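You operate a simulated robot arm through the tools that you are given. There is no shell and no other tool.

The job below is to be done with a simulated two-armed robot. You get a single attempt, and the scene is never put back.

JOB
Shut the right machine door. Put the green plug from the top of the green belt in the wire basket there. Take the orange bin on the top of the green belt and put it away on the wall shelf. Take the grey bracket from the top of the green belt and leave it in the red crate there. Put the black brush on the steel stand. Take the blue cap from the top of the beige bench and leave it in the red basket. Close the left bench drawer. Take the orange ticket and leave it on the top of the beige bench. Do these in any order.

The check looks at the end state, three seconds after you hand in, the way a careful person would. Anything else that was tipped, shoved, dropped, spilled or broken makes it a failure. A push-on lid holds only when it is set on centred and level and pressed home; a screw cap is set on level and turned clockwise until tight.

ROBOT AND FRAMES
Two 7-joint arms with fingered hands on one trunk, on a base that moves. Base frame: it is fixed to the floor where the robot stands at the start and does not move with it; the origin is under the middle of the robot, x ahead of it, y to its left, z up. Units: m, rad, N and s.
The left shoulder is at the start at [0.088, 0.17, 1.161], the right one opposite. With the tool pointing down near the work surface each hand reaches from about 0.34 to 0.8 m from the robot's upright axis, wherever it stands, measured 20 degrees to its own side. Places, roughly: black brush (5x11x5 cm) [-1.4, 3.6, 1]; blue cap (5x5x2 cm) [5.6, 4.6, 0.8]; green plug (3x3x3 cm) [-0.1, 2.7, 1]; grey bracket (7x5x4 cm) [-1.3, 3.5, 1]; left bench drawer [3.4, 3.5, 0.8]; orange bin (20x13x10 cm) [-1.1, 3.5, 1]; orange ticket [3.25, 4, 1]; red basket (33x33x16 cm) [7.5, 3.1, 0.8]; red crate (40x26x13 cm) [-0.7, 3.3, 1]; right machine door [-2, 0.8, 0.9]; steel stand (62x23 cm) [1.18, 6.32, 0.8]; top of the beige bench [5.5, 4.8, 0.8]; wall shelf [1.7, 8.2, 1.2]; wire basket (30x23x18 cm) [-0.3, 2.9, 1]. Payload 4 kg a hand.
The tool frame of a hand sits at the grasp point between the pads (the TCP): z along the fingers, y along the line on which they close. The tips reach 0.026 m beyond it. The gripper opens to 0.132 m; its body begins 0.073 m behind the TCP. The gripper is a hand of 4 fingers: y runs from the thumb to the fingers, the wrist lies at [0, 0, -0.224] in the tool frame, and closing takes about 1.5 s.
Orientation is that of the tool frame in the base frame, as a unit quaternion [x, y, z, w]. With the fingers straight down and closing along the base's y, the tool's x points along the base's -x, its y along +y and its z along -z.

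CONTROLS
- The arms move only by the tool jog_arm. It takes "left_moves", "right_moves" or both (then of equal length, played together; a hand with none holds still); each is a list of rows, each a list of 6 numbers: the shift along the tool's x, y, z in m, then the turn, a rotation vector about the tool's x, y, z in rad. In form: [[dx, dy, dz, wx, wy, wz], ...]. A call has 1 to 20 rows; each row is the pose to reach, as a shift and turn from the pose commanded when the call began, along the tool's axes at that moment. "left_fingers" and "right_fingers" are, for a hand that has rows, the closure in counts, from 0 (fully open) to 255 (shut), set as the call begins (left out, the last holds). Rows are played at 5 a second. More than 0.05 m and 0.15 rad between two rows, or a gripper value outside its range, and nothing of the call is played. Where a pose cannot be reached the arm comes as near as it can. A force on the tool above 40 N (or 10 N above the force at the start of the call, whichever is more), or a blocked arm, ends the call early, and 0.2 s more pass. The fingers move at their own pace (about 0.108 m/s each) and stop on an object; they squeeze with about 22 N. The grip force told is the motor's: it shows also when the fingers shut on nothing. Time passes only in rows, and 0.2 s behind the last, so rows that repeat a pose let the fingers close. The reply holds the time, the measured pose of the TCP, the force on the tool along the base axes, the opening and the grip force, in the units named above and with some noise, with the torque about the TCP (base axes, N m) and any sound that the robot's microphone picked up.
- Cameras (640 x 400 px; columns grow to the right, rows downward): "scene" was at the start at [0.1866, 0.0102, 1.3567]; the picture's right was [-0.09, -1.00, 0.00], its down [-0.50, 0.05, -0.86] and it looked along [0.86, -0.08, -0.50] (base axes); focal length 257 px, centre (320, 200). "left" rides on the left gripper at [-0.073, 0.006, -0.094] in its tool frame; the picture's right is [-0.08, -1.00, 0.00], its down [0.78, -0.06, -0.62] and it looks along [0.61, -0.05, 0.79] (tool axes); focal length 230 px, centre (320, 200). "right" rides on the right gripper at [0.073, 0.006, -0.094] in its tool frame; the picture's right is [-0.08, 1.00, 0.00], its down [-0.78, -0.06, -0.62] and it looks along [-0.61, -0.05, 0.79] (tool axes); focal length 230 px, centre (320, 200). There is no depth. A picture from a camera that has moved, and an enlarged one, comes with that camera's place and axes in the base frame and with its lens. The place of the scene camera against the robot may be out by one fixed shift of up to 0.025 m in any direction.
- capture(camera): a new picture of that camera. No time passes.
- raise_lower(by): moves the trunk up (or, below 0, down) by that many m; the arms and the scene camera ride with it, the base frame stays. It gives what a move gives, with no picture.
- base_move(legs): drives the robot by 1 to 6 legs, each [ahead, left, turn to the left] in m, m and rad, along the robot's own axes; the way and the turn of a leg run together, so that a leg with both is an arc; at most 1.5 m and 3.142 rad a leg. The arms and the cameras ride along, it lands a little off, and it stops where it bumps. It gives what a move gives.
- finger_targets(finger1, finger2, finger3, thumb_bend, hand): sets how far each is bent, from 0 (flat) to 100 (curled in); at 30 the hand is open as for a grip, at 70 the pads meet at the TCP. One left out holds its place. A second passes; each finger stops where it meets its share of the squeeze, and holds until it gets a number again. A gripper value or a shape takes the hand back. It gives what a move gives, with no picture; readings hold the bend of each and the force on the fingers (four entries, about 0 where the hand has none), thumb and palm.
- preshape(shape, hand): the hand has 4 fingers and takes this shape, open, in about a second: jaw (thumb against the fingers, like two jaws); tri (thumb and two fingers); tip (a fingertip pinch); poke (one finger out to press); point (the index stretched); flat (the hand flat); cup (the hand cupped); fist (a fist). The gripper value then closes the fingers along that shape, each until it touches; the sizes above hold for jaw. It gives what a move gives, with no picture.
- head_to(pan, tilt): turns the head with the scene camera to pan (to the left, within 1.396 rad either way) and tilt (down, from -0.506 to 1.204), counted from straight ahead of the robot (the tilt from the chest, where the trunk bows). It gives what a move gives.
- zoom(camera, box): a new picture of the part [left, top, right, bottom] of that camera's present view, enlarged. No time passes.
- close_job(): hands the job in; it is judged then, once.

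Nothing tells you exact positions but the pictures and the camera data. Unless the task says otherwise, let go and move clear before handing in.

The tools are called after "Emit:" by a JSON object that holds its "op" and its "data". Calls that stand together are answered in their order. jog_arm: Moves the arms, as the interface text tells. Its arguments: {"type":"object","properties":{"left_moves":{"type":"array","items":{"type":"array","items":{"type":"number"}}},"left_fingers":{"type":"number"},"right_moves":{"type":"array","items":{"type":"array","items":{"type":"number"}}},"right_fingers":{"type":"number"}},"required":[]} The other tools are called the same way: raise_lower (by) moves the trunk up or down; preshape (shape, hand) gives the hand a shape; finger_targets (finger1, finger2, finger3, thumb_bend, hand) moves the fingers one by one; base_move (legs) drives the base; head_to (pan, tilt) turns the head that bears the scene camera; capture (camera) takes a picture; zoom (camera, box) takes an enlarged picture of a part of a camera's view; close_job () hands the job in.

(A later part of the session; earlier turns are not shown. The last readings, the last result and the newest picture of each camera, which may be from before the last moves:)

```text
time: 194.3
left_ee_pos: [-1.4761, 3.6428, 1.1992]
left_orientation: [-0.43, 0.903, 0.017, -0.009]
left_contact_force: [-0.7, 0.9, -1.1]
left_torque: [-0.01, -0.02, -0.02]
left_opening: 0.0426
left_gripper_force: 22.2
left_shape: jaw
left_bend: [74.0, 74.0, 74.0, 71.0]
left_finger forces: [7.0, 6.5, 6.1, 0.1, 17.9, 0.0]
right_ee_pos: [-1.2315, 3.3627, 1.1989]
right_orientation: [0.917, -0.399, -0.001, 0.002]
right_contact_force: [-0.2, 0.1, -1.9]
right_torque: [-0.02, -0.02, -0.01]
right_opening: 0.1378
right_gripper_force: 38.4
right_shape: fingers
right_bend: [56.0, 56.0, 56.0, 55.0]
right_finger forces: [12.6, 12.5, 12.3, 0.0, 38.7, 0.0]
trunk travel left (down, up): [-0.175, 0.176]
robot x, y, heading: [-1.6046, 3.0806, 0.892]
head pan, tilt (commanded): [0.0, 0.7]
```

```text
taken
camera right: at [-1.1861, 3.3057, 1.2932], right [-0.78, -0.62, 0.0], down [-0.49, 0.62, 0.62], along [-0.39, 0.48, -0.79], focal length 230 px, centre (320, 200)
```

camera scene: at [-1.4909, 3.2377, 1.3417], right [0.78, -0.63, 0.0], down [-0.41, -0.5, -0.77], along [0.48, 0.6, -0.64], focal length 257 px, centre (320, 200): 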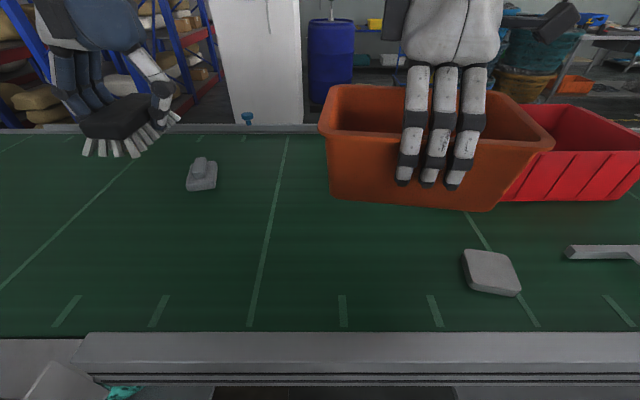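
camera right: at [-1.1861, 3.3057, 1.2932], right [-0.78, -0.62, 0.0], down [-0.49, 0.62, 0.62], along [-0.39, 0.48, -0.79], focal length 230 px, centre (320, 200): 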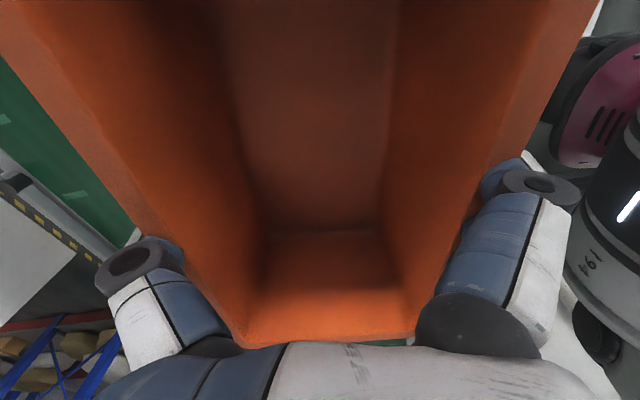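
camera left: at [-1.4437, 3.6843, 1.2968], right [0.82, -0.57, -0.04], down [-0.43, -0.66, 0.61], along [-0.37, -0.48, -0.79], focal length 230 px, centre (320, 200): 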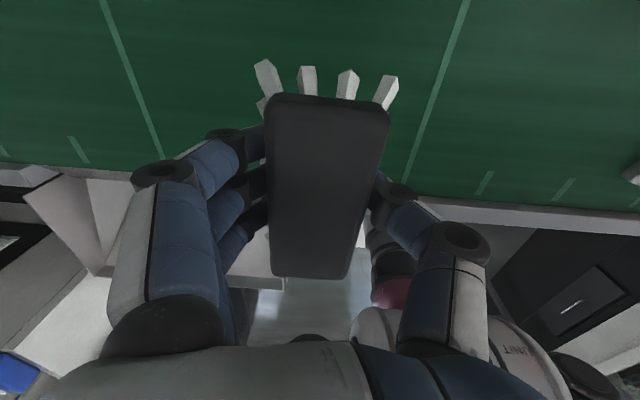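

Both objects are held. The way to the far side goes back out the gap, along the aisle, past the start area and around the end of the cabinet line. Backing out now.

Emit:
{"op": "base_move", "data": {"legs": [[-1.5, 0, 0], [-1.5, 0, 0], [-0.12, 0, 0], [0, 0, -1.55]]}}

Emit:
{"op": "head_to", "data": {"pan": 0.0, "tilt": 0.4}}

Emit:
{"op": "capture", "data": {"camera": "scene"}}

```text
time: 213.2
left_ee_pos: [-2.9806, 0.5555, 1.1994]
left_orientation: [0.329, 0.944, 0.018, 0.005]
left_contact_force: [0.6, 1.3, -1.7]
left_torque: [-0.02, -0.06, -0.02]
left_opening: 0.0424
left_gripper_force: 22.5
left_shape: jaw
left_bend: [74.0, 74.0, 74.0, 71.0]
left_finger forces: [6.8, 6.6, 6.2, 0.0, 17.4, 0.1]
right_ee_pos: [-3.2588, 0.3079, 1.1991]
right_orientation: [-0.371, 0.928, 0.001, -0.001]
right_contact_force: [-0.5, -0.5, -1.5]
right_torque: [-0.03, -0.01, 0.03]
right_opening: 0.1373
right_gripper_force: 34.9
right_shape: fingers
right_bend: [56.0, 56.0, 56.0, 56.0]
right_finger forces: [11.6, 11.4, 11.3, 0.0, 35.5, 0.1]
trunk travel left (down, up): [-0.175, 0.176]
robot x, y, heading: [-3.5428, 0.6838, -0.667]
head pan, tilt (commanded): [0.0, 0.7]
```

```text
time: 214.0
left_ee_pos: [-2.9803, 0.5553, 1.2002]
left_orientation: [0.33, 0.944, 0.018, 0.006]
left_contact_force: [0.8, 0.2, -0.6]
left_torque: [-0.01, -0.01, -0.01]
left_opening: 0.0425
left_gripper_force: 22.4
left_shape: jaw
left_bend: [74.0, 74.0, 74.0, 71.0]
left_finger forces: [6.8, 6.5, 6.2, 0.0, 17.4, 0.0]
right_ee_pos: [-3.259, 0.3083, 1.1993]
right_orientation: [-0.37, 0.929, 0.002, -0.001]
right_contact_force: [0.3, 0.0, -1.2]
right_torque: [0.0, 0.04, 0.03]
right_opening: 0.137
right_gripper_force: 35.0
right_shape: fingers
right_bend: [56.0, 56.0, 56.0, 56.0]
right_finger forces: [11.5, 11.4, 11.5, 0.0, 35.5, 0.1]
trunk travel left (down, up): [-0.175, 0.176]
robot x, y, heading: [-3.5477, 0.6826, -0.671]
head pan, tilt (commanded): [0.0, 0.4]
```

```text
taken
camera scene: at [-3.396, 0.583, 1.3684], right [-0.62, -0.78, 0.0], down [-0.31, 0.24, -0.92], along [0.72, -0.57, -0.39], focal length 257 px, centre (320, 200)
```

scene: 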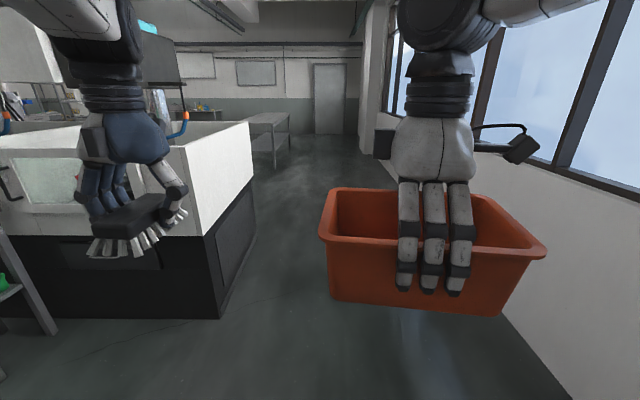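

The aisle ahead is clear. Driving along it past the machine.

Emit:
{"op": "base_move", "data": {"legs": [[1.5, 0, 0], [1.5, 0, 0], [0.65, 0, 0]]}}

Emit:
{"op": "head_to", "data": {"pan": 0.5, "tilt": 0.4}}

Emit:
{"op": "capture", "data": {"camera": "scene"}}

```text
time: 232.0
left_ee_pos: [-0.0599, -1.7349, 1.1995]
left_orientation: [0.321, 0.947, 0.018, 0.005]
left_contact_force: [-0.8, 0.2, -0.3]
left_torque: [0.02, -0.01, 0.01]
left_opening: 0.0422
left_gripper_force: 22.2
left_shape: jaw
left_bend: [74.0, 74.0, 74.0, 71.0]
left_finger forces: [6.8, 6.6, 6.4, 0.0, 17.4, 0.0]
right_ee_pos: [-0.3329, -1.9869, 1.2001]
right_orientation: [-0.379, 0.925, 0.001, -0.002]
right_contact_force: [0.9, -0.7, -1.3]
right_torque: [-0.03, 0.01, 0.04]
right_opening: 0.1368
right_gripper_force: 34.7
right_shape: fingers
right_bend: [56.0, 56.0, 56.0, 56.0]
right_finger forces: [11.4, 11.4, 11.3, 0.1, 35.4, 0.1]
trunk travel left (down, up): [-0.175, 0.176]
robot x, y, heading: [-0.6251, -1.6214, -0.651]
head pan, tilt (commanded): [0.0, 0.4]
```

```text
time: 232.9
left_ee_pos: [-0.0593, -1.7333, 1.1988]
left_orientation: [0.32, 0.947, 0.017, 0.005]
left_contact_force: [0.0, -0.2, -1.5]
left_torque: [0.0, -0.02, -0.02]
left_opening: 0.0426
left_gripper_force: 21.8
left_shape: jaw
left_bend: [74.0, 74.0, 74.0, 71.0]
left_finger forces: [6.7, 6.6, 6.3, 0.1, 17.3, 0.1]
right_ee_pos: [-0.3344, -1.9868, 1.1991]
right_orientation: [-0.379, 0.925, 0.001, -0.001]
right_contact_force: [0.4, 0.0, -2.2]
right_torque: [0.0, 0.02, 0.01]
right_opening: 0.1371
right_gripper_force: 35.1
right_shape: fingers
right_bend: [56.0, 56.0, 56.0, 56.0]
right_finger forces: [11.4, 11.4, 11.4, 0.0, 35.6, 0.1]
trunk travel left (down, up): [-0.175, 0.176]
robot x, y, heading: [-0.6285, -1.6191, -0.651]
head pan, tilt (commanded): [0.499, 0.4]
```

```text
taken
camera scene: at [-0.4681, -1.7029, 1.3685], right [-0.48, -0.88, 0.0], down [-0.34, 0.19, -0.92], along [0.81, -0.44, -0.39], focal length 257 px, centre (320, 200)
```

scene: 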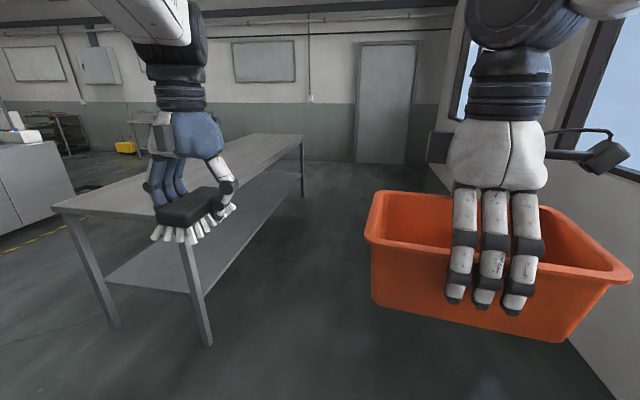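

I'm past the machine; the grey table lies ahead-left from 1.1 m on. Strafing left to get between the table and cabinets.

Emit:
{"op": "base_move", "data": {"legs": [[-0.1, 1.3, 0], [0, 1.2, 0]]}}

Emit:
{"op": "head_to", "data": {"pan": 0.25, "tilt": 0.35}}

Emit:
{"op": "capture", "data": {"camera": "scene"}}

```text
time: 255.0
left_ee_pos: [1.3945, 0.3165, 1.1994]
left_orientation: [0.322, 0.947, 0.016, 0.005]
left_contact_force: [-0.4, 0.1, -1.0]
left_torque: [-0.03, 0.01, 0.0]
left_opening: 0.0423
left_gripper_force: 22.0
left_shape: jaw
left_bend: [74.0, 74.0, 74.0, 72.0]
left_finger forces: [6.9, 6.6, 6.3, 0.0, 17.4, 0.0]
right_ee_pos: [1.1206, 0.0651, 1.1998]
right_orientation: [-0.378, 0.926, 0.002, -0.002]
right_contact_force: [-0.6, 0.4, -1.7]
right_torque: [-0.01, 0.01, -0.02]
right_opening: 0.1367
right_gripper_force: 34.6
right_shape: fingers
right_bend: [56.0, 56.0, 56.0, 56.0]
right_finger forces: [11.4, 11.3, 11.3, 0.0, 35.4, 0.1]
trunk travel left (down, up): [-0.175, 0.176]
robot x, y, heading: [0.8296, 0.4292, -0.652]
head pan, tilt (commanded): [0.499, 0.4]
```

```text
time: 255.8
left_ee_pos: [1.3951, 0.318, 1.1992]
left_orientation: [0.32, 0.947, 0.016, 0.004]
left_contact_force: [-1.3, 0.4, -1.5]
left_torque: [0.0, -0.01, 0.01]
left_opening: 0.0426
left_gripper_force: 21.5
left_shape: jaw
left_bend: [74.0, 74.0, 74.0, 72.0]
left_finger forces: [6.8, 6.6, 6.4, 0.1, 17.4, 0.0]
right_ee_pos: [1.1203, 0.0639, 1.2001]
right_orientation: [-0.378, 0.926, 0.002, -0.001]
right_contact_force: [-0.9, 0.6, -1.1]
right_torque: [0.05, 0.0, 0.02]
right_opening: 0.1371
right_gripper_force: 34.8
right_shape: fingers
right_bend: [56.0, 56.0, 56.0, 56.0]
right_finger forces: [11.4, 11.4, 11.3, 0.0, 35.4, 0.0]
trunk travel left (down, up): [-0.175, 0.176]
robot x, y, heading: [0.8259, 0.4326, -0.658]
head pan, tilt (commanded): [0.25, 0.351]
```

```text
taken
camera scene: at [0.9869, 0.3483, 1.3685], right [-0.48, -0.88, 0.0], down [-0.34, 0.19, -0.92], along [0.81, -0.44, -0.39], focal length 257 px, centre (320, 200)
```

scene: 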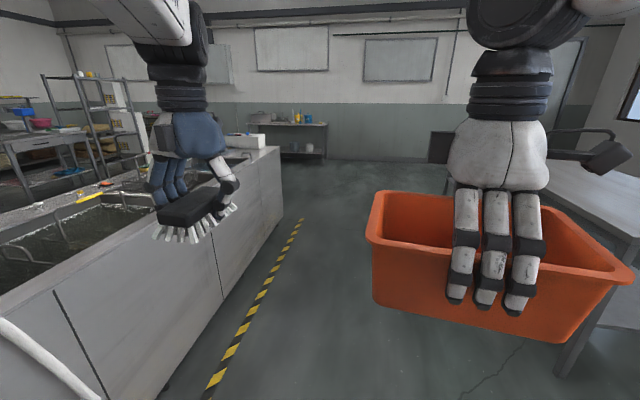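

The head seems blocked from panning left (left arm close to it), so I keep it straight. The corridor ahead is clear; driving along the cabinets to their far end.

Emit:
{"op": "head_to", "data": {"pan": 0.0, "tilt": 0.35}}

Emit:
{"op": "base_move", "data": {"legs": [[1.5, 0, 0], [1.5, 0, 0], [0.85, 0, 0]]}}

Emit:
{"op": "capture", "data": {"camera": "scene"}}

```text
time: 256.6
left_ee_pos: [1.3946, 0.3161, 1.2001]
left_orientation: [0.321, 0.947, 0.018, 0.005]
left_contact_force: [-0.1, -0.4, -0.4]
left_torque: [0.03, -0.04, 0.02]
left_opening: 0.0424
left_gripper_force: 21.9
left_shape: jaw
left_bend: [74.0, 74.0, 74.0, 72.0]
left_finger forces: [6.7, 6.6, 6.3, 0.1, 17.5, 0.0]
right_ee_pos: [1.1207, 0.0644, 1.1997]
right_orientation: [-0.378, 0.926, 0.001, -0.002]
right_contact_force: [-0.3, 0.2, -1.3]
right_torque: [0.03, 0.01, -0.03]
right_opening: 0.1368
right_gripper_force: 34.9
right_shape: fingers
right_bend: [56.0, 56.0, 56.0, 56.0]
right_finger forces: [11.5, 11.4, 11.3, 0.0, 35.4, 0.1]
trunk travel left (down, up): [-0.175, 0.176]
robot x, y, heading: [0.8322, 0.4334, -0.65]
head pan, tilt (commanded): [0.0, 0.351]
```

```text
time: 275.0
left_ee_pos: [4.4258, -1.9831, 1.198]
left_orientation: [0.308, 0.951, 0.016, 0.004]
left_contact_force: [0.1, 0.1, -0.5]
left_torque: [-0.03, -0.03, 0.0]
left_opening: 0.0422
left_gripper_force: 21.8
left_shape: jaw
left_bend: [74.0, 74.0, 74.0, 72.0]
left_finger forces: [6.8, 6.7, 6.4, 0.1, 17.4, 0.1]
right_ee_pos: [4.1593, -2.2428, 1.1987]
right_orientation: [-0.392, 0.92, 0.002, -0.001]
right_contact_force: [1.0, 1.2, -1.4]
right_torque: [0.02, 0.01, 0.02]
right_opening: 0.137
right_gripper_force: 34.7
right_shape: fingers
right_bend: [56.0, 56.0, 56.0, 56.0]
right_finger forces: [11.5, 11.4, 11.3, 0.0, 35.4, 0.0]
trunk travel left (down, up): [-0.175, 0.176]
robot x, y, heading: [3.8563, -1.885, -0.624]
head pan, tilt (commanded): [0.0, 0.351]
```

```text
taken
camera scene: at [4.0107, -1.9757, 1.373], right [-0.58, -0.81, 0.0], down [-0.28, 0.2, -0.94], along [0.76, -0.55, -0.34], focal length 257 px, centre (320, 200)
```

scene: 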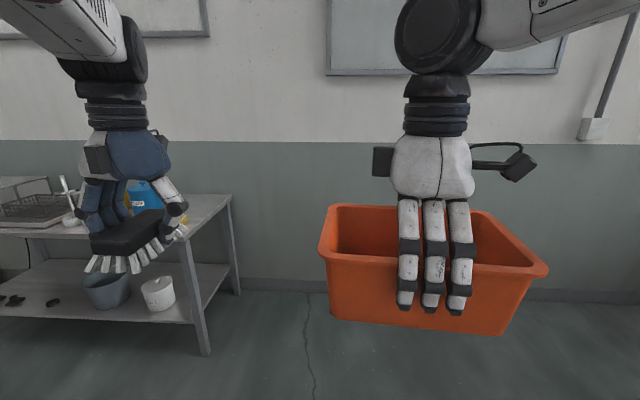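

I'm near the far wall with a bench on the left. Turning left to face the area behind the cabinets.

Emit:
{"op": "base_move", "data": {"legs": [[0, 0, 1.54]]}}

Emit:
{"op": "head_to", "data": {"pan": 0.1, "tilt": 0.3}}

Emit:
{"op": "capture", "data": {"camera": "scene"}}

```text
time: 279.0
left_ee_pos: [4.0041, -1.3257, 1.1992]
left_orientation: [-0.416, 0.909, 0.015, -0.008]
left_contact_force: [-0.7, -0.4, -0.5]
left_torque: [0.03, -0.02, 0.01]
left_opening: 0.042
left_gripper_force: 22.3
left_shape: jaw
left_bend: [74.0, 74.0, 74.0, 72.0]
left_finger forces: [6.7, 6.7, 6.5, 0.0, 17.1, 0.0]
right_ee_pos: [4.2396, -1.6147, 1.1996]
right_orientation: [0.91, -0.414, 0.0, 0.002]
right_contact_force: [0.2, -0.4, -1.4]
right_torque: [-0.04, 0.0, 0.03]
right_opening: 0.1362
right_gripper_force: 32.8
right_shape: fingers
right_bend: [56.0, 56.0, 56.0, 56.0]
right_finger forces: [10.9, 10.9, 10.9, 0.1, 34.1, 0.0]
trunk travel left (down, up): [-0.175, 0.176]
robot x, y, heading: [3.8559, -1.8835, 0.855]
head pan, tilt (commanded): [0.0, 0.351]
```

```text
time: 279.7
left_ee_pos: [4.0044, -1.3258, 1.1986]
left_orientation: [-0.416, 0.909, 0.016, -0.009]
left_contact_force: [0.0, -0.2, -1.1]
left_torque: [-0.02, 0.01, -0.01]
left_opening: 0.042
left_gripper_force: 21.5
left_shape: jaw
left_bend: [74.0, 74.0, 74.0, 72.0]
left_finger forces: [6.8, 6.6, 6.4, 0.0, 17.1, 0.0]
right_ee_pos: [4.2406, -1.6136, 1.1995]
right_orientation: [0.91, -0.415, 0.0, 0.002]
right_contact_force: [-0.5, 0.3, -1.7]
right_torque: [0.0, 0.01, 0.03]
right_opening: 0.1366
right_gripper_force: 33.6
right_shape: fingers
right_bend: [56.0, 56.0, 56.0, 56.0]
right_finger forces: [11.1, 10.9, 10.8, 0.0, 34.2, 0.1]
trunk travel left (down, up): [-0.175, 0.176]
robot x, y, heading: [3.8564, -1.886, 0.858]
head pan, tilt (commanded): [0.099, 0.3]
```

```text
taken
camera scene: at [3.9739, -1.7186, 1.3777], right [0.82, -0.58, 0.0], down [-0.17, -0.24, -0.96], along [0.55, 0.78, -0.3], focal length 257 px, centre (320, 200)
```

scene: 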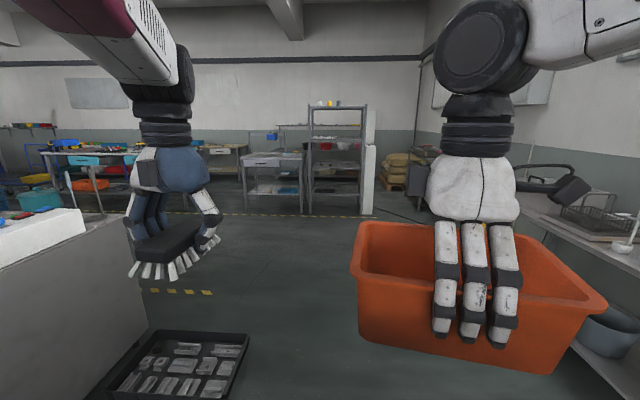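

Open floor ahead; a tray of parts lies on the floor by the cabinet end (left) and a bench is on the right. I'll shift right to the middle of the passage and drive forward.

Emit:
{"op": "base_move", "data": {"legs": [[0, -0.33, 0.05], [1.4, 0, 0], [1.2, 0, 0]]}}

Emit:
{"op": "capture", "data": {"camera": "scene"}}

```text
time: 295.3
left_ee_pos: [5.8043, 0.5032, 1.1984]
left_orientation: [-0.445, 0.895, 0.015, -0.009]
left_contact_force: [0.8, 0.3, -1.8]
left_torque: [-0.02, 0.03, 0.0]
left_opening: 0.0416
left_gripper_force: 21.5
left_shape: jaw
left_bend: [74.0, 74.0, 74.0, 72.0]
left_finger forces: [6.7, 6.6, 6.4, 0.1, 17.1, 0.0]
right_ee_pos: [6.0594, 0.2299, 1.2004]
right_orientation: [0.923, -0.386, -0.001, 0.002]
right_contact_force: [0.2, 0.2, -1.3]
right_torque: [-0.03, -0.01, 0.01]
right_opening: 0.1364
right_gripper_force: 33.4
right_shape: fingers
right_bend: [56.0, 56.0, 56.0, 56.0]
right_finger forces: [10.9, 10.9, 10.8, 0.0, 34.1, 0.0]
trunk travel left (down, up): [-0.175, 0.176]
robot x, y, heading: [5.6971, -0.0643, 0.923]
head pan, tilt (commanded): [0.099, 0.3]
```

```text
taken
camera scene: at [5.8007, 0.1088, 1.3777], right [0.85, -0.52, 0.0], down [-0.15, -0.25, -0.96], along [0.5, 0.81, -0.3], focal length 257 px, centre (320, 200)
```

scene: 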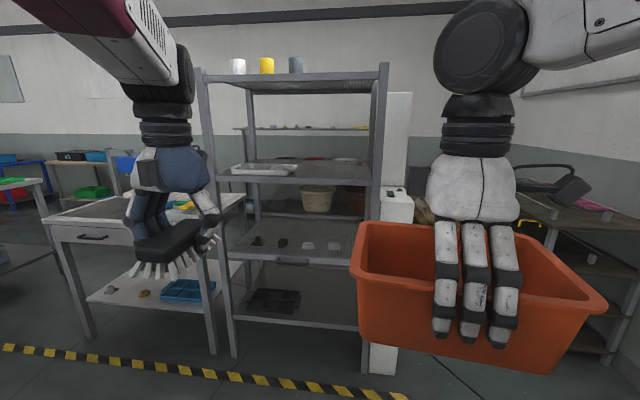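

A wire rack is ahead; turning left to go behind the cabinets toward the stand and shelf.

Emit:
{"op": "base_move", "data": {"legs": [[0, 0, 1.56]]}}

Emit:
{"op": "head_to", "data": {"pan": 0.0, "tilt": 0.3}}

Emit:
{"op": "capture", "data": {"camera": "scene"}}

```text
time: 299.4
left_ee_pos: [5.1285, 0.0655, 1.1991]
left_orientation: [0.943, -0.333, -0.004, 0.017]
left_contact_force: [-0.1, 0.3, -0.6]
left_torque: [0.04, 0.02, 0.0]
left_opening: 0.0419
left_gripper_force: 21.5
left_shape: jaw
left_bend: [74.0, 74.0, 74.0, 72.0]
left_finger forces: [6.7, 6.7, 6.4, 0.1, 16.9, 0.0]
right_ee_pos: [5.4102, 0.3109, 1.2003]
right_orientation: [0.93, 0.366, 0.001, 0.001]
right_contact_force: [-0.8, -0.3, -2.2]
right_torque: [0.03, 0.0, -0.01]
right_opening: 0.1356
right_gripper_force: 32.7
right_shape: fingers
right_bend: [56.0, 56.0, 56.0, 56.0]
right_finger forces: [10.7, 10.7, 10.7, 0.0, 33.3, 0.0]
trunk travel left (down, up): [-0.175, 0.176]
robot x, y, heading: [5.691, -0.0626, 2.463]
head pan, tilt (commanded): [0.099, 0.3]
```

```text
time: 300.1
left_ee_pos: [5.1294, 0.0657, 1.1992]
left_orientation: [0.943, -0.333, -0.005, 0.018]
left_contact_force: [-0.3, -0.2, -1.1]
left_torque: [-0.03, -0.02, 0.0]
left_opening: 0.0419
left_gripper_force: 22.0
left_shape: jaw
left_bend: [74.0, 74.0, 74.0, 72.0]
left_finger forces: [6.7, 6.6, 6.3, 0.1, 16.9, 0.1]
right_ee_pos: [5.4092, 0.3119, 1.1995]
right_orientation: [0.931, 0.366, 0.001, 0.002]
right_contact_force: [-0.1, 0.6, -1.3]
right_torque: [-0.04, -0.04, -0.01]
right_opening: 0.1358
right_gripper_force: 32.6
right_shape: fingers
right_bend: [56.0, 56.0, 56.0, 56.0]
right_finger forces: [10.7, 10.8, 10.6, 0.1, 33.2, 0.1]
trunk travel left (down, up): [-0.175, 0.176]
robot x, y, heading: [5.6899, -0.0637, 2.465]
head pan, tilt (commanded): [0.0, 0.3]
```

```text
taken
camera scene: at [5.549, 0.0718, 1.3777], right [0.63, 0.78, 0.0], down [0.23, -0.19, -0.96], along [-0.74, 0.6, -0.3], focal length 257 px, centre (320, 200)
```

scene: 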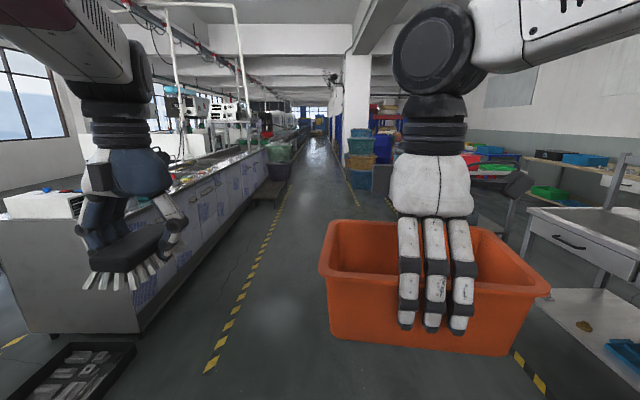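

The aisle behind the cabinets is clear straight ahead. Driving along it.

Emit:
{"op": "base_move", "data": {"legs": [[1.5, 0, 0.02], [1.5, 0, 0], [1.5, 0, 0]]}}

Emit:
{"op": "capture", "data": {"camera": "scene"}}

```text
time: 321.5
left_ee_pos: [1.4459, 2.5595, 1.199]
left_orientation: [0.959, -0.284, -0.005, 0.016]
left_contact_force: [0.6, 0.6, -1.8]
left_torque: [0.02, -0.02, 0.02]
left_opening: 0.0417
left_gripper_force: 21.9
left_shape: jaw
left_bend: [74.0, 74.0, 74.0, 72.0]
left_finger forces: [6.7, 6.6, 6.4, 0.0, 16.8, 0.1]
right_ee_pos: [1.6991, 2.8304, 1.1994]
right_orientation: [0.91, 0.414, 0.002, 0.001]
right_contact_force: [0.3, 0.6, -1.3]
right_torque: [0.03, -0.03, -0.02]
right_opening: 0.1356
right_gripper_force: 32.3
right_shape: fingers
right_bend: [56.0, 56.0, 56.0, 56.0]
right_finger forces: [10.7, 10.6, 10.7, 0.0, 33.3, 0.0]
trunk travel left (down, up): [-0.175, 0.176]
robot x, y, heading: [2.0198, 2.4881, 2.566]
head pan, tilt (commanded): [0.0, 0.3]
```

```text
taken
camera scene: at [1.8653, 2.6082, 1.3777], right [0.54, 0.84, 0.0], down [0.25, -0.16, -0.96], along [-0.8, 0.52, -0.3], focal length 257 px, centre (320, 200)
```

scene: 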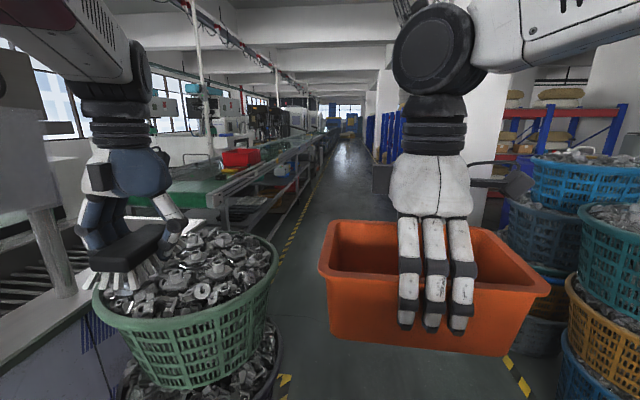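

Heading drifted toward the basket of metal parts on the left. I'll strafe right to the aisle centre and correct heading before continuing.

Emit:
{"op": "base_move", "data": {"legs": [[0, -0.4, -0.08]]}}

Emit:
{"op": "capture", "data": {"camera": "scene"}}

```text
time: 325.6
left_ee_pos: [1.6946, 2.9433, 1.1995]
left_orientation: [0.945, -0.325, -0.005, 0.017]
left_contact_force: [-0.9, 0.0, -0.7]
left_torque: [-0.01, -0.04, -0.02]
left_opening: 0.0419
left_gripper_force: 21.8
left_shape: jaw
left_bend: [74.0, 74.0, 74.0, 72.0]
left_finger forces: [6.7, 6.6, 6.5, 0.1, 16.8, 0.0]
right_ee_pos: [1.9697, 3.1948, 1.2001]
right_orientation: [0.927, 0.376, 0.002, 0.002]
right_contact_force: [0.5, 1.1, -0.5]
right_torque: [0.02, 0.03, 0.01]
right_opening: 0.1356
right_gripper_force: 32.0
right_shape: fingers
right_bend: [56.0, 56.0, 56.0, 56.0]
right_finger forces: [10.6, 10.7, 10.7, 0.0, 33.2, 0.0]
trunk travel left (down, up): [-0.175, 0.176]
robot x, y, heading: [2.2623, 2.8227, 2.482]
head pan, tilt (commanded): [0.0, 0.3]
```

```text
taken
camera scene: at [2.1139, 2.9582, 1.3777], right [0.61, 0.79, 0.0], down [0.23, -0.18, -0.96], along [-0.75, 0.59, -0.3], focal length 257 px, centre (320, 200)
```

scene: 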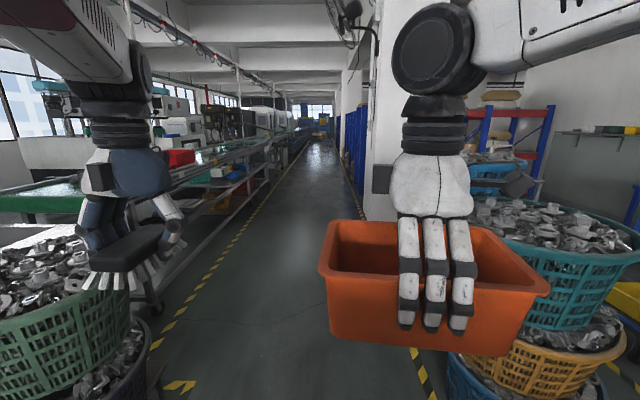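

Now centred in the aisle, with basket stacks on both sides clear. Driving forward to the opening before the pillar.

Emit:
{"op": "base_move", "data": {"legs": [[1.2, 0, 0.0], [0.9, 0, 0]]}}

Emit:
{"op": "head_to", "data": {"pan": -0.5, "tilt": 0.3}}

Emit:
{"op": "capture", "data": {"camera": "scene"}}

```text
time: 336.1
left_ee_pos: [0.0029, 4.1861, 1.1987]
left_orientation: [0.951, -0.308, -0.004, 0.017]
left_contact_force: [0.0, 0.3, -0.9]
left_torque: [-0.02, 0.02, 0.03]
left_opening: 0.0418
left_gripper_force: 21.7
left_shape: jaw
left_bend: [74.0, 74.0, 74.0, 72.0]
left_finger forces: [6.7, 6.6, 6.5, 0.1, 16.8, 0.0]
right_ee_pos: [0.2689, 4.4474, 1.1991]
right_orientation: [0.92, 0.391, 0.002, 0.002]
right_contact_force: [0.3, -0.1, -1.7]
right_torque: [0.0, 0.01, -0.02]
right_opening: 0.1358
right_gripper_force: 33.0
right_shape: fingers
right_bend: [56.0, 56.0, 56.0, 56.0]
right_finger forces: [10.7, 10.7, 10.7, 0.0, 33.3, 0.0]
trunk travel left (down, up): [-0.175, 0.176]
robot x, y, heading: [0.5714, 4.0879, 2.52]
head pan, tilt (commanded): [0.0, 0.3]
```

```text
time: 337.0
left_ee_pos: [0.0028, 4.1851, 1.1998]
left_orientation: [0.951, -0.309, -0.004, 0.017]
left_contact_force: [0.1, 0.4, -1.0]
left_torque: [-0.01, -0.02, 0.03]
left_opening: 0.0417
left_gripper_force: 21.7
left_shape: jaw
left_bend: [74.0, 74.0, 74.0, 72.0]
left_finger forces: [6.7, 6.6, 6.4, 0.1, 16.9, 0.0]
right_ee_pos: [0.2699, 4.4486, 1.1998]
right_orientation: [0.921, 0.39, 0.001, 0.002]
right_contact_force: [-0.1, 0.1, -1.9]
right_torque: [0.01, -0.04, 0.02]
right_opening: 0.1357
right_gripper_force: 32.7
right_shape: fingers
right_bend: [56.0, 56.0, 56.0, 56.0]
right_finger forces: [10.7, 10.8, 10.7, 0.0, 33.3, 0.0]
trunk travel left (down, up): [-0.175, 0.176]
robot x, y, heading: [0.5745, 4.0845, 2.515]
head pan, tilt (commanded): [-0.499, 0.3]
```

```text
taken
camera scene: at [0.458, 4.2452, 1.3777], right [0.9, 0.43, 0.0], down [0.13, -0.27, -0.96], along [-0.41, 0.86, -0.3], focal length 257 px, centre (320, 200)
```

scene: 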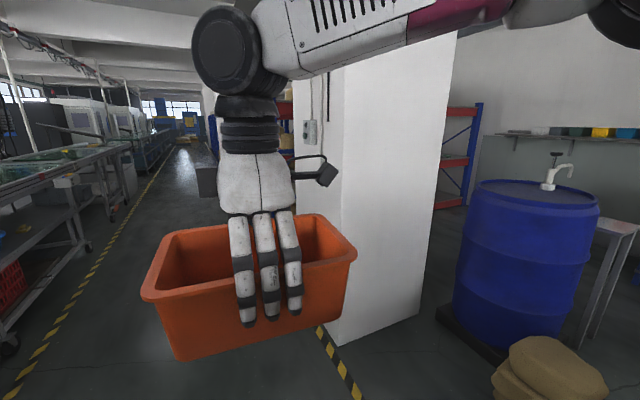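

The pillar, blue barrel and a steel stand beside it are to my right. Turning right to face them.

Emit:
{"op": "base_move", "data": {"legs": [[0, 0, -1.6]]}}

Emit:
{"op": "head_to", "data": {"pan": 0.0, "tilt": 0.3}}

Emit:
{"op": "capture", "data": {"camera": "scene"}}

```text
time: 341.4
left_ee_pos: [0.7058, 4.65, 1.1989]
left_orientation: [-0.427, 0.904, 0.015, -0.008]
left_contact_force: [0.2, 0.4, -0.6]
left_torque: [0.01, -0.01, 0.01]
left_opening: 0.0415
left_gripper_force: 21.4
left_shape: jaw
left_bend: [74.0, 74.0, 74.0, 72.0]
left_finger forces: [6.8, 6.5, 6.4, 0.1, 16.6, 0.0]
right_ee_pos: [0.9487, 4.3673, 1.2001]
right_orientation: [0.915, -0.403, -0.001, 0.003]
right_contact_force: [-0.5, 0.2, -1.6]
right_torque: [-0.01, 0.0, 0.02]
right_opening: 0.135
right_gripper_force: 31.7
right_shape: fingers
right_bend: [56.0, 56.0, 56.0, 56.0]
right_finger forces: [10.5, 10.5, 10.4, 0.0, 32.3, 0.0]
trunk travel left (down, up): [-0.175, 0.176]
robot x, y, heading: [0.5718, 4.0861, 0.88]
head pan, tilt (commanded): [-0.499, 0.3]
```

```text
time: 342.3
left_ee_pos: [0.7062, 4.6491, 1.1984]
left_orientation: [-0.427, 0.904, 0.015, -0.009]
left_contact_force: [-0.2, 0.8, -1.3]
left_torque: [-0.02, 0.01, 0.02]
left_opening: 0.0412
left_gripper_force: 21.9
left_shape: jaw
left_bend: [74.0, 74.0, 74.0, 72.0]
left_finger forces: [6.7, 6.5, 6.4, 0.0, 16.6, 0.1]
right_ee_pos: [0.9491, 4.3669, 1.2004]
right_orientation: [0.915, -0.403, 0.0, 0.002]
right_contact_force: [0.7, -0.2, -1.4]
right_torque: [-0.01, 0.02, 0.02]
right_opening: 0.135
right_gripper_force: 32.1
right_shape: fingers
right_bend: [56.0, 56.0, 56.0, 56.0]
right_finger forces: [10.5, 10.3, 10.3, 0.1, 32.4, 0.0]
trunk travel left (down, up): [-0.175, 0.176]
robot x, y, heading: [0.5712, 4.0895, 0.885]
head pan, tilt (commanded): [0.0, 0.3]
```

```text
taken
camera scene: at [0.6939, 4.2508, 1.3777], right [0.77, -0.64, 0.0], down [-0.19, -0.23, -0.96], along [0.61, 0.74, -0.3], focal length 257 px, centre (320, 200)
```

scene: 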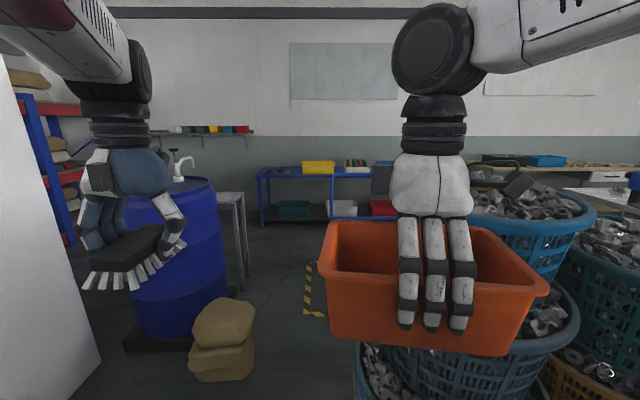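

I see the barrel with sacks, the steel stand just behind, the wall shelf on the back wall, and a basket stack on the right. Checking widths of the passages before choosing one.

Emit:
{"op": "head_to", "data": {"pan": -0.6, "tilt": 0.45}}

Emit:
{"op": "capture", "data": {"camera": "scene"}}

Emit:
{"op": "capture", "data": {"camera": "left"}}

Emit:
{"op": "capture", "data": {"camera": "right"}}

```text
time: 343.3
left_ee_pos: [0.7064, 4.6505, 1.1996]
left_orientation: [-0.427, 0.904, 0.015, -0.009]
left_contact_force: [-0.6, -0.7, -0.3]
left_torque: [0.02, -0.02, 0.01]
left_opening: 0.0416
left_gripper_force: 21.8
left_shape: jaw
left_bend: [74.0, 74.0, 74.0, 72.0]
left_finger forces: [6.7, 6.5, 6.4, 0.0, 16.5, 0.0]
right_ee_pos: [0.9485, 4.3671, 1.1999]
right_orientation: [0.915, -0.403, 0.0, 0.002]
right_contact_force: [0.7, 0.1, -2.3]
right_torque: [0.03, -0.01, 0.0]
right_opening: 0.1349
right_gripper_force: 31.8
right_shape: fingers
right_bend: [56.0, 56.0, 56.0, 56.0]
right_finger forces: [10.4, 10.4, 10.3, 0.0, 32.3, 0.1]
trunk travel left (down, up): [-0.175, 0.176]
robot x, y, heading: [0.5706, 4.0875, 0.882]
head pan, tilt (commanded): [-0.6, 0.45]
```

```text
taken
camera scene: at [0.7228, 4.2045, 1.3638], right [0.28, -0.96, 0.0], down [-0.42, -0.12, -0.9], along [0.86, 0.25, -0.44], focal length 257 px, centre (320, 200)
```

scene: 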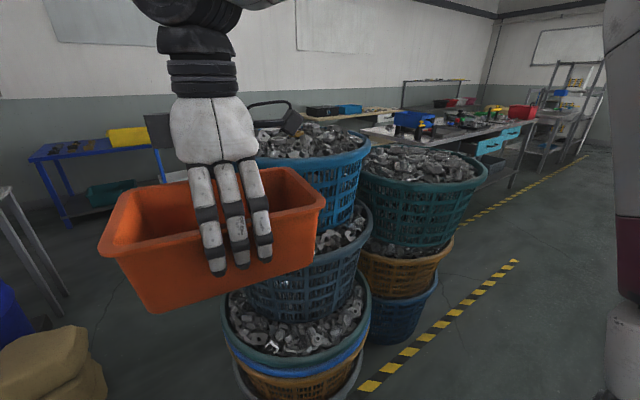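

```text
taken
camera left: at [0.7501, 4.7081, 1.2921], right [0.82, -0.57, -0.03], down [-0.43, -0.66, 0.62], along [-0.38, -0.49, -0.79], focal length 230 px, centre (320, 200)
```

left: 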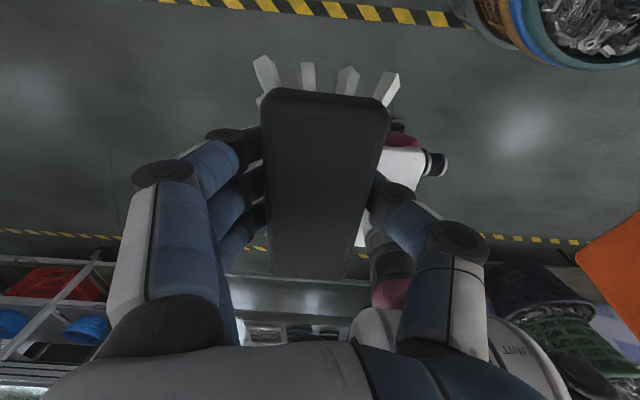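

```text
taken
camera right: at [0.9943, 4.3104, 1.2931], right [-0.79, -0.62, 0.0], down [-0.48, 0.62, 0.62], along [-0.38, 0.48, -0.79], focal length 230 px, centre (320, 200)
```

right: 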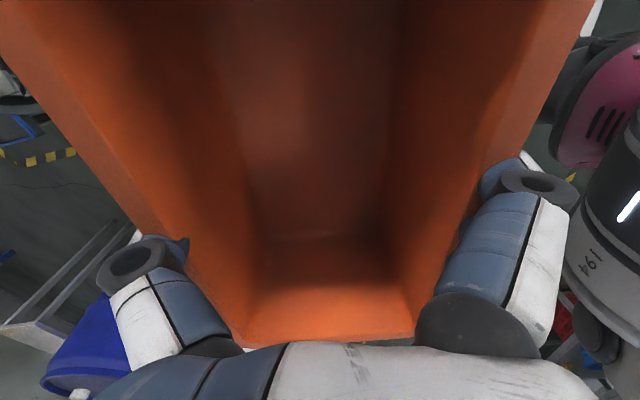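

The gap between sacks and basket stack is too narrow, but right of the stack there's about a 1 m opening before the drawer bench. I'll drive back there along the aisle.

Emit:
{"op": "base_move", "data": {"legs": [[0, 0, -1.54]]}}

Emit:
{"op": "head_to", "data": {"pan": 0.0, "tilt": 0.35}}

Emit:
{"op": "capture", "data": {"camera": "scene"}}

```text
time: 347.4
left_ee_pos: [1.1428, 3.9867, 1.1994]
left_orientation: [0.31, 0.951, 0.016, 0.004]
left_contact_force: [0.0, -0.8, -0.7]
left_torque: [0.0, -0.02, -0.02]
left_opening: 0.0411
left_gripper_force: 22.2
left_shape: jaw
left_bend: [74.0, 74.0, 74.0, 72.0]
left_finger forces: [6.6, 6.4, 6.2, 0.0, 16.5, 0.0]
right_ee_pos: [0.8734, 3.7268, 1.1986]
right_orientation: [-0.388, 0.921, 0.002, -0.002]
right_contact_force: [0.3, 0.3, -1.8]
right_torque: [-0.02, -0.01, -0.02]
right_opening: 0.1344
right_gripper_force: 30.8
right_shape: fingers
right_bend: [56.0, 56.0, 56.0, 56.0]
right_finger forces: [10.1, 10.1, 10.2, 0.2, 31.6, 0.0]
trunk travel left (down, up): [-0.175, 0.176]
robot x, y, heading: [0.5684, 4.0891, -0.632]
head pan, tilt (commanded): [-0.6, 0.45]
```

```text
time: 348.4
left_ee_pos: [1.1419, 3.9853, 1.1997]
left_orientation: [0.311, 0.95, 0.018, 0.005]
left_contact_force: [0.1, 0.9, -0.3]
left_torque: [-0.04, 0.01, -0.01]
left_opening: 0.0413
left_gripper_force: 21.8
left_shape: jaw
left_bend: [74.0, 74.0, 74.0, 72.0]
left_finger forces: [6.6, 6.5, 6.3, 0.0, 16.3, 0.0]
right_ee_pos: [0.873, 3.7274, 1.1996]
right_orientation: [-0.388, 0.921, 0.002, -0.001]
right_contact_force: [0.4, -0.8, -1.1]
right_torque: [-0.03, 0.0, 0.0]
right_opening: 0.1347
right_gripper_force: 30.9
right_shape: fingers
right_bend: [56.0, 56.0, 56.0, 56.0]
right_finger forces: [10.2, 10.1, 10.2, 0.0, 31.7, 0.1]
trunk travel left (down, up): [-0.175, 0.176]
robot x, y, heading: [0.5701, 4.088, -0.629]
head pan, tilt (commanded): [0.0, 0.351]
```

```text
taken
camera scene: at [0.7262, 3.9953, 1.373], right [-0.59, -0.81, 0.0], down [-0.28, 0.2, -0.94], along [0.76, -0.55, -0.34], focal length 257 px, centre (320, 200)
```

scene: 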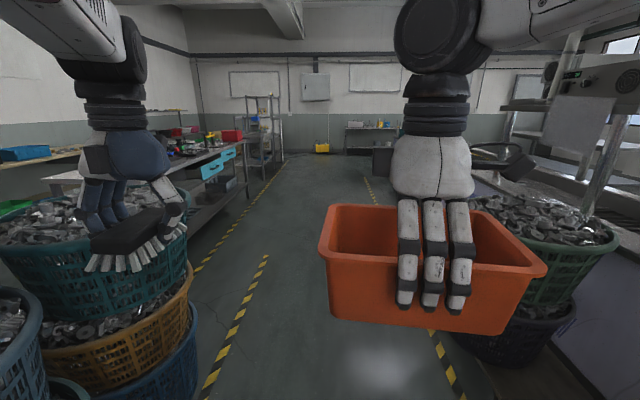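

Driving forward between the basket stacks.

Emit:
{"op": "base_move", "data": {"legs": [[0.9, -0.03, -0.025], [0.85, 0, 0]]}}

Emit:
{"op": "base_move", "data": {"legs": [[0, 0, 1.57]]}}

Emit:
{"op": "head_to", "data": {"pan": 0.0, "tilt": 0.4}}

Emit:
{"op": "capture", "data": {"camera": "scene"}}

```text
time: 357.4
left_ee_pos: [2.5089, 2.8417, 1.2]
left_orientation: [0.329, 0.944, 0.017, 0.005]
left_contact_force: [0.7, -0.7, -0.1]
left_torque: [0.0, -0.01, -0.01]
left_opening: 0.0414
left_gripper_force: 21.7
left_shape: jaw
left_bend: [74.0, 74.0, 74.0, 72.0]
left_finger forces: [6.6, 6.6, 6.4, 0.1, 16.4, 0.0]
right_ee_pos: [2.2322, 2.5942, 1.2]
right_orientation: [-0.371, 0.928, 0.002, -0.001]
right_contact_force: [0.4, -0.3, -1.1]
right_torque: [0.03, -0.03, 0.03]
right_opening: 0.1341
right_gripper_force: 31.3
right_shape: fingers
right_bend: [56.0, 56.0, 56.0, 56.0]
right_finger forces: [10.2, 10.2, 10.2, 0.0, 31.7, 0.0]
trunk travel left (down, up): [-0.175, 0.176]
robot x, y, heading: [1.9464, 2.9646, -0.669]
head pan, tilt (commanded): [0.0, 0.351]
```

```text
time: 361.5
left_ee_pos: [2.0807, 3.5277, 1.2002]
left_orientation: [-0.425, 0.905, 0.015, -0.008]
left_contact_force: [0.0, -0.5, -0.3]
left_torque: [0.03, 0.0, 0.02]
left_opening: 0.0413
left_gripper_force: 22.0
left_shape: jaw
left_bend: [74.0, 74.0, 74.0, 72.0]
left_finger forces: [6.6, 6.5, 6.3, 0.0, 16.2, 0.1]
right_ee_pos: [2.3227, 3.2437, 1.1995]
right_orientation: [0.915, -0.404, -0.001, 0.002]
right_contact_force: [-0.3, -0.1, -1.9]
right_torque: [-0.02, 0.02, 0.02]
right_opening: 0.1337
right_gripper_force: 30.2
right_shape: fingers
right_bend: [56.0, 56.0, 56.0, 56.0]
right_finger forces: [9.9, 9.8, 9.9, 0.0, 31.0, 0.1]
trunk travel left (down, up): [-0.175, 0.176]
robot x, y, heading: [1.946, 2.9685, 0.884]
head pan, tilt (commanded): [0.0, 0.351]
```

```text
time: 362.1
left_ee_pos: [2.0807, 3.5278, 1.1988]
left_orientation: [-0.425, 0.905, 0.015, -0.008]
left_contact_force: [0.2, 0.3, -0.6]
left_torque: [-0.03, -0.02, 0.03]
left_opening: 0.0415
left_gripper_force: 22.0
left_shape: jaw
left_bend: [74.0, 74.0, 74.0, 72.0]
left_finger forces: [6.6, 6.5, 6.2, 0.0, 16.2, 0.0]
right_ee_pos: [2.3221, 3.2441, 1.2002]
right_orientation: [0.915, -0.404, 0.001, 0.002]
right_contact_force: [-0.4, 0.2, -1.1]
right_torque: [-0.04, 0.01, -0.01]
right_opening: 0.1337
right_gripper_force: 29.9
right_shape: fingers
right_bend: [56.0, 56.0, 56.0, 56.0]
right_finger forces: [9.8, 9.9, 10.0, 0.1, 30.9, 0.0]
trunk travel left (down, up): [-0.175, 0.176]
robot x, y, heading: [1.945, 2.9654, 0.882]
head pan, tilt (commanded): [0.0, 0.4]
```

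```text
taken
camera scene: at [2.0658, 3.128, 1.3685], right [0.77, -0.64, 0.0], down [-0.25, -0.3, -0.92], along [0.59, 0.71, -0.39], focal length 257 px, centre (320, 200)
```

scene: 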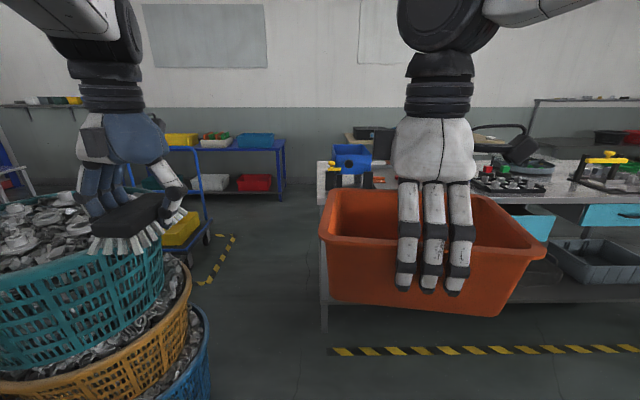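

The tool bench begins right of the stack; that gap is only ~0.6 m. While here I look at the bench (drawers, ticket), then check for a wider passage further right.

Emit:
{"op": "base_move", "data": {"legs": [[0, -1.1, 0.03]]}}

Emit:
{"op": "capture", "data": {"camera": "scene"}}

```text
time: 372.0
left_ee_pos: [2.9063, 2.868, 1.199]
left_orientation: [-0.455, 0.89, 0.014, -0.009]
left_contact_force: [0.4, 0.9, -1.7]
left_torque: [0.0, 0.01, -0.04]
left_opening: 0.041
left_gripper_force: 21.7
left_shape: jaw
left_bend: [74.0, 74.0, 74.0, 72.0]
left_finger forces: [6.6, 6.5, 6.3, 0.0, 16.3, 0.1]
right_ee_pos: [3.1666, 2.6026, 1.1991]
right_orientation: [0.928, -0.372, 0.0, 0.002]
right_contact_force: [-0.4, 0.3, -1.4]
right_torque: [0.02, 0.0, 0.01]
right_opening: 0.1335
right_gripper_force: 30.3
right_shape: fingers
right_bend: [56.0, 56.0, 56.0, 56.0]
right_finger forces: [9.9, 9.8, 9.9, 0.0, 30.9, 0.1]
trunk travel left (down, up): [-0.175, 0.176]
robot x, y, heading: [2.8059, 2.3005, 0.943]
head pan, tilt (commanded): [0.0, 0.4]
```

```text
taken
camera scene: at [2.9195, 2.469, 1.3685], right [0.81, -0.58, 0.0], down [-0.23, -0.32, -0.92], along [0.54, 0.75, -0.39], focal length 257 px, centre (320, 200)
```

scene: 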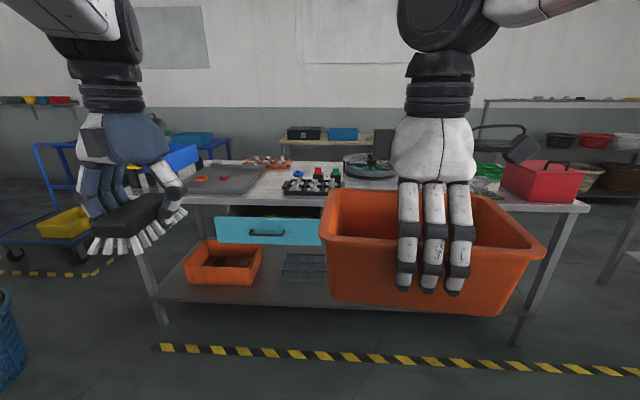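

The left (cyan) bench drawer is pulled out, and right of this bench there's a ~1 m gap before the next table. I'll go to that gap.

Emit:
{"op": "zoom", "data": {"camera": "scene", "box": [180, 130, 420, 280]}}

Emit:
{"op": "base_move", "data": {"legs": [[-0.05, -1.5, -0.03], [0, -0.12, 0]]}}

Emit:
{"op": "capture", "data": {"camera": "scene"}}

```text
2.67 times, centred on (300, 205) of scene
camera zoom: at [2.9195, 2.469, 1.3685], right [0.81, -0.58, 0.0], down [-0.23, -0.32, -0.92], along [0.54, 0.75, -0.39], focal length 685 px, centre (373, 187)
```

zoom: 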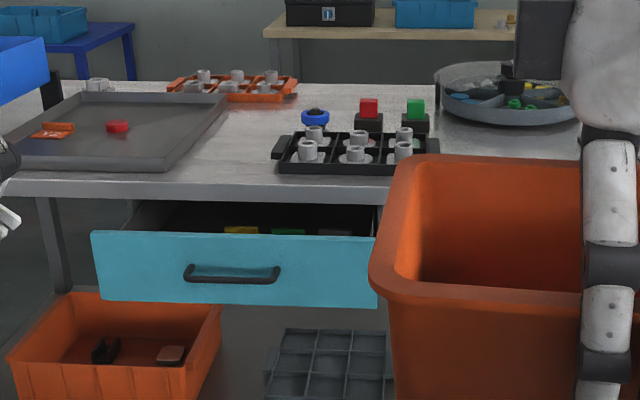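

```text
refused: leg 1 is longer than a leg can be; nothing moved
```

```text
taken
camera scene: at [2.9195, 2.469, 1.3685], right [0.81, -0.58, 0.0], down [-0.23, -0.32, -0.92], along [0.54, 0.75, -0.39], focal length 257 px, centre (320, 200)
```

scene: 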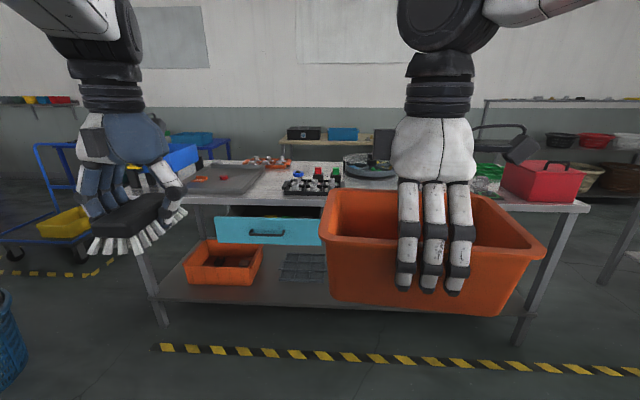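

Found the ticket too: a flat orange thing in the grey tray at the bench's left. Continuing to the gap on the right.

Emit:
{"op": "base_move", "data": {"legs": [[-0.03, -1.0, -0.03], [0, -0.6, 0]]}}

Emit:
{"op": "capture", "data": {"camera": "scene"}}

```text
time: 386.4
left_ee_pos: [4.179, 1.8874, 1.1991]
left_orientation: [-0.443, 0.896, 0.015, -0.009]
left_contact_force: [0.1, 0.3, -1.0]
left_torque: [0.0, 0.0, 0.01]
left_opening: 0.0414
left_gripper_force: 21.9
left_shape: jaw
left_bend: [74.0, 74.0, 74.0, 72.0]
left_finger forces: [6.5, 6.5, 6.2, 0.0, 16.2, 0.0]
right_ee_pos: [4.4335, 1.6132, 1.1993]
right_orientation: [0.923, -0.385, 0.0, 0.002]
right_contact_force: [0.7, 0.2, -0.8]
right_torque: [-0.03, 0.0, 0.0]
right_opening: 0.1336
right_gripper_force: 30.1
right_shape: fingers
right_bend: [56.0, 56.0, 56.0, 56.0]
right_finger forces: [9.9, 9.9, 9.9, 0.0, 30.9, 0.0]
trunk travel left (down, up): [-0.175, 0.176]
robot x, y, heading: [4.0654, 1.3187, 0.921]
head pan, tilt (commanded): [0.0, 0.4]
```

```text
taken
camera scene: at [4.1818, 1.4867, 1.3685], right [0.8, -0.61, 0.0], down [-0.24, -0.31, -0.92], along [0.56, 0.73, -0.39], focal length 257 px, centre (320, 200)
```

scene: 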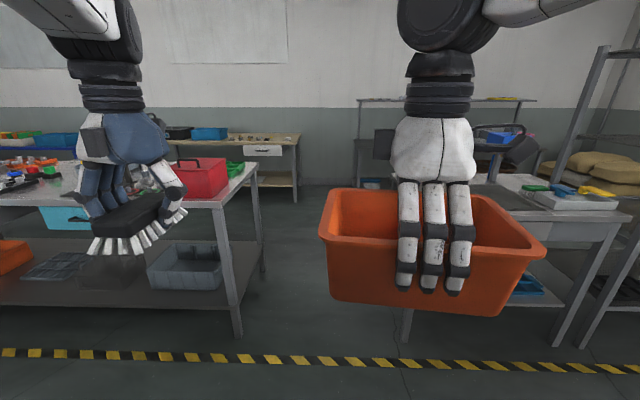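

The gap is about 1 m wide and I'm centred on it. Driving through into the back corridor.

Emit:
{"op": "base_move", "data": {"legs": [[1.3, -0.02, 0]]}}

Emit:
{"op": "capture", "data": {"camera": "scene"}}

```text
time: 393.0
left_ee_pos: [4.9963, 2.9224, 1.1995]
left_orientation: [-0.443, 0.896, 0.015, -0.008]
left_contact_force: [-0.3, 0.4, -0.8]
left_torque: [0.0, 0.04, 0.01]
left_opening: 0.0414
left_gripper_force: 22.2
left_shape: jaw
left_bend: [74.0, 74.0, 74.0, 72.0]
left_finger forces: [6.6, 6.5, 6.2, 0.0, 16.2, 0.0]
right_ee_pos: [5.2494, 2.6491, 1.1988]
right_orientation: [0.922, -0.387, 0.001, 0.002]
right_contact_force: [-0.1, 0.2, -0.8]
right_torque: [0.0, 0.0, -0.01]
right_opening: 0.1335
right_gripper_force: 30.6
right_shape: fingers
right_bend: [56.0, 56.0, 56.0, 56.0]
right_finger forces: [9.9, 9.9, 9.9, 0.1, 30.9, 0.1]
trunk travel left (down, up): [-0.175, 0.176]
robot x, y, heading: [4.8824, 2.3566, 0.916]
head pan, tilt (commanded): [0.0, 0.4]
```

```text
taken
camera scene: at [4.9978, 2.5231, 1.3685], right [0.79, -0.61, 0.0], down [-0.24, -0.31, -0.92], along [0.56, 0.73, -0.39], focal length 257 px, centre (320, 200)
```

scene: 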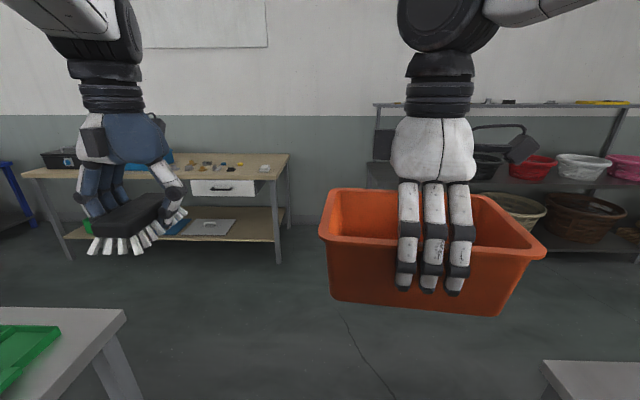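

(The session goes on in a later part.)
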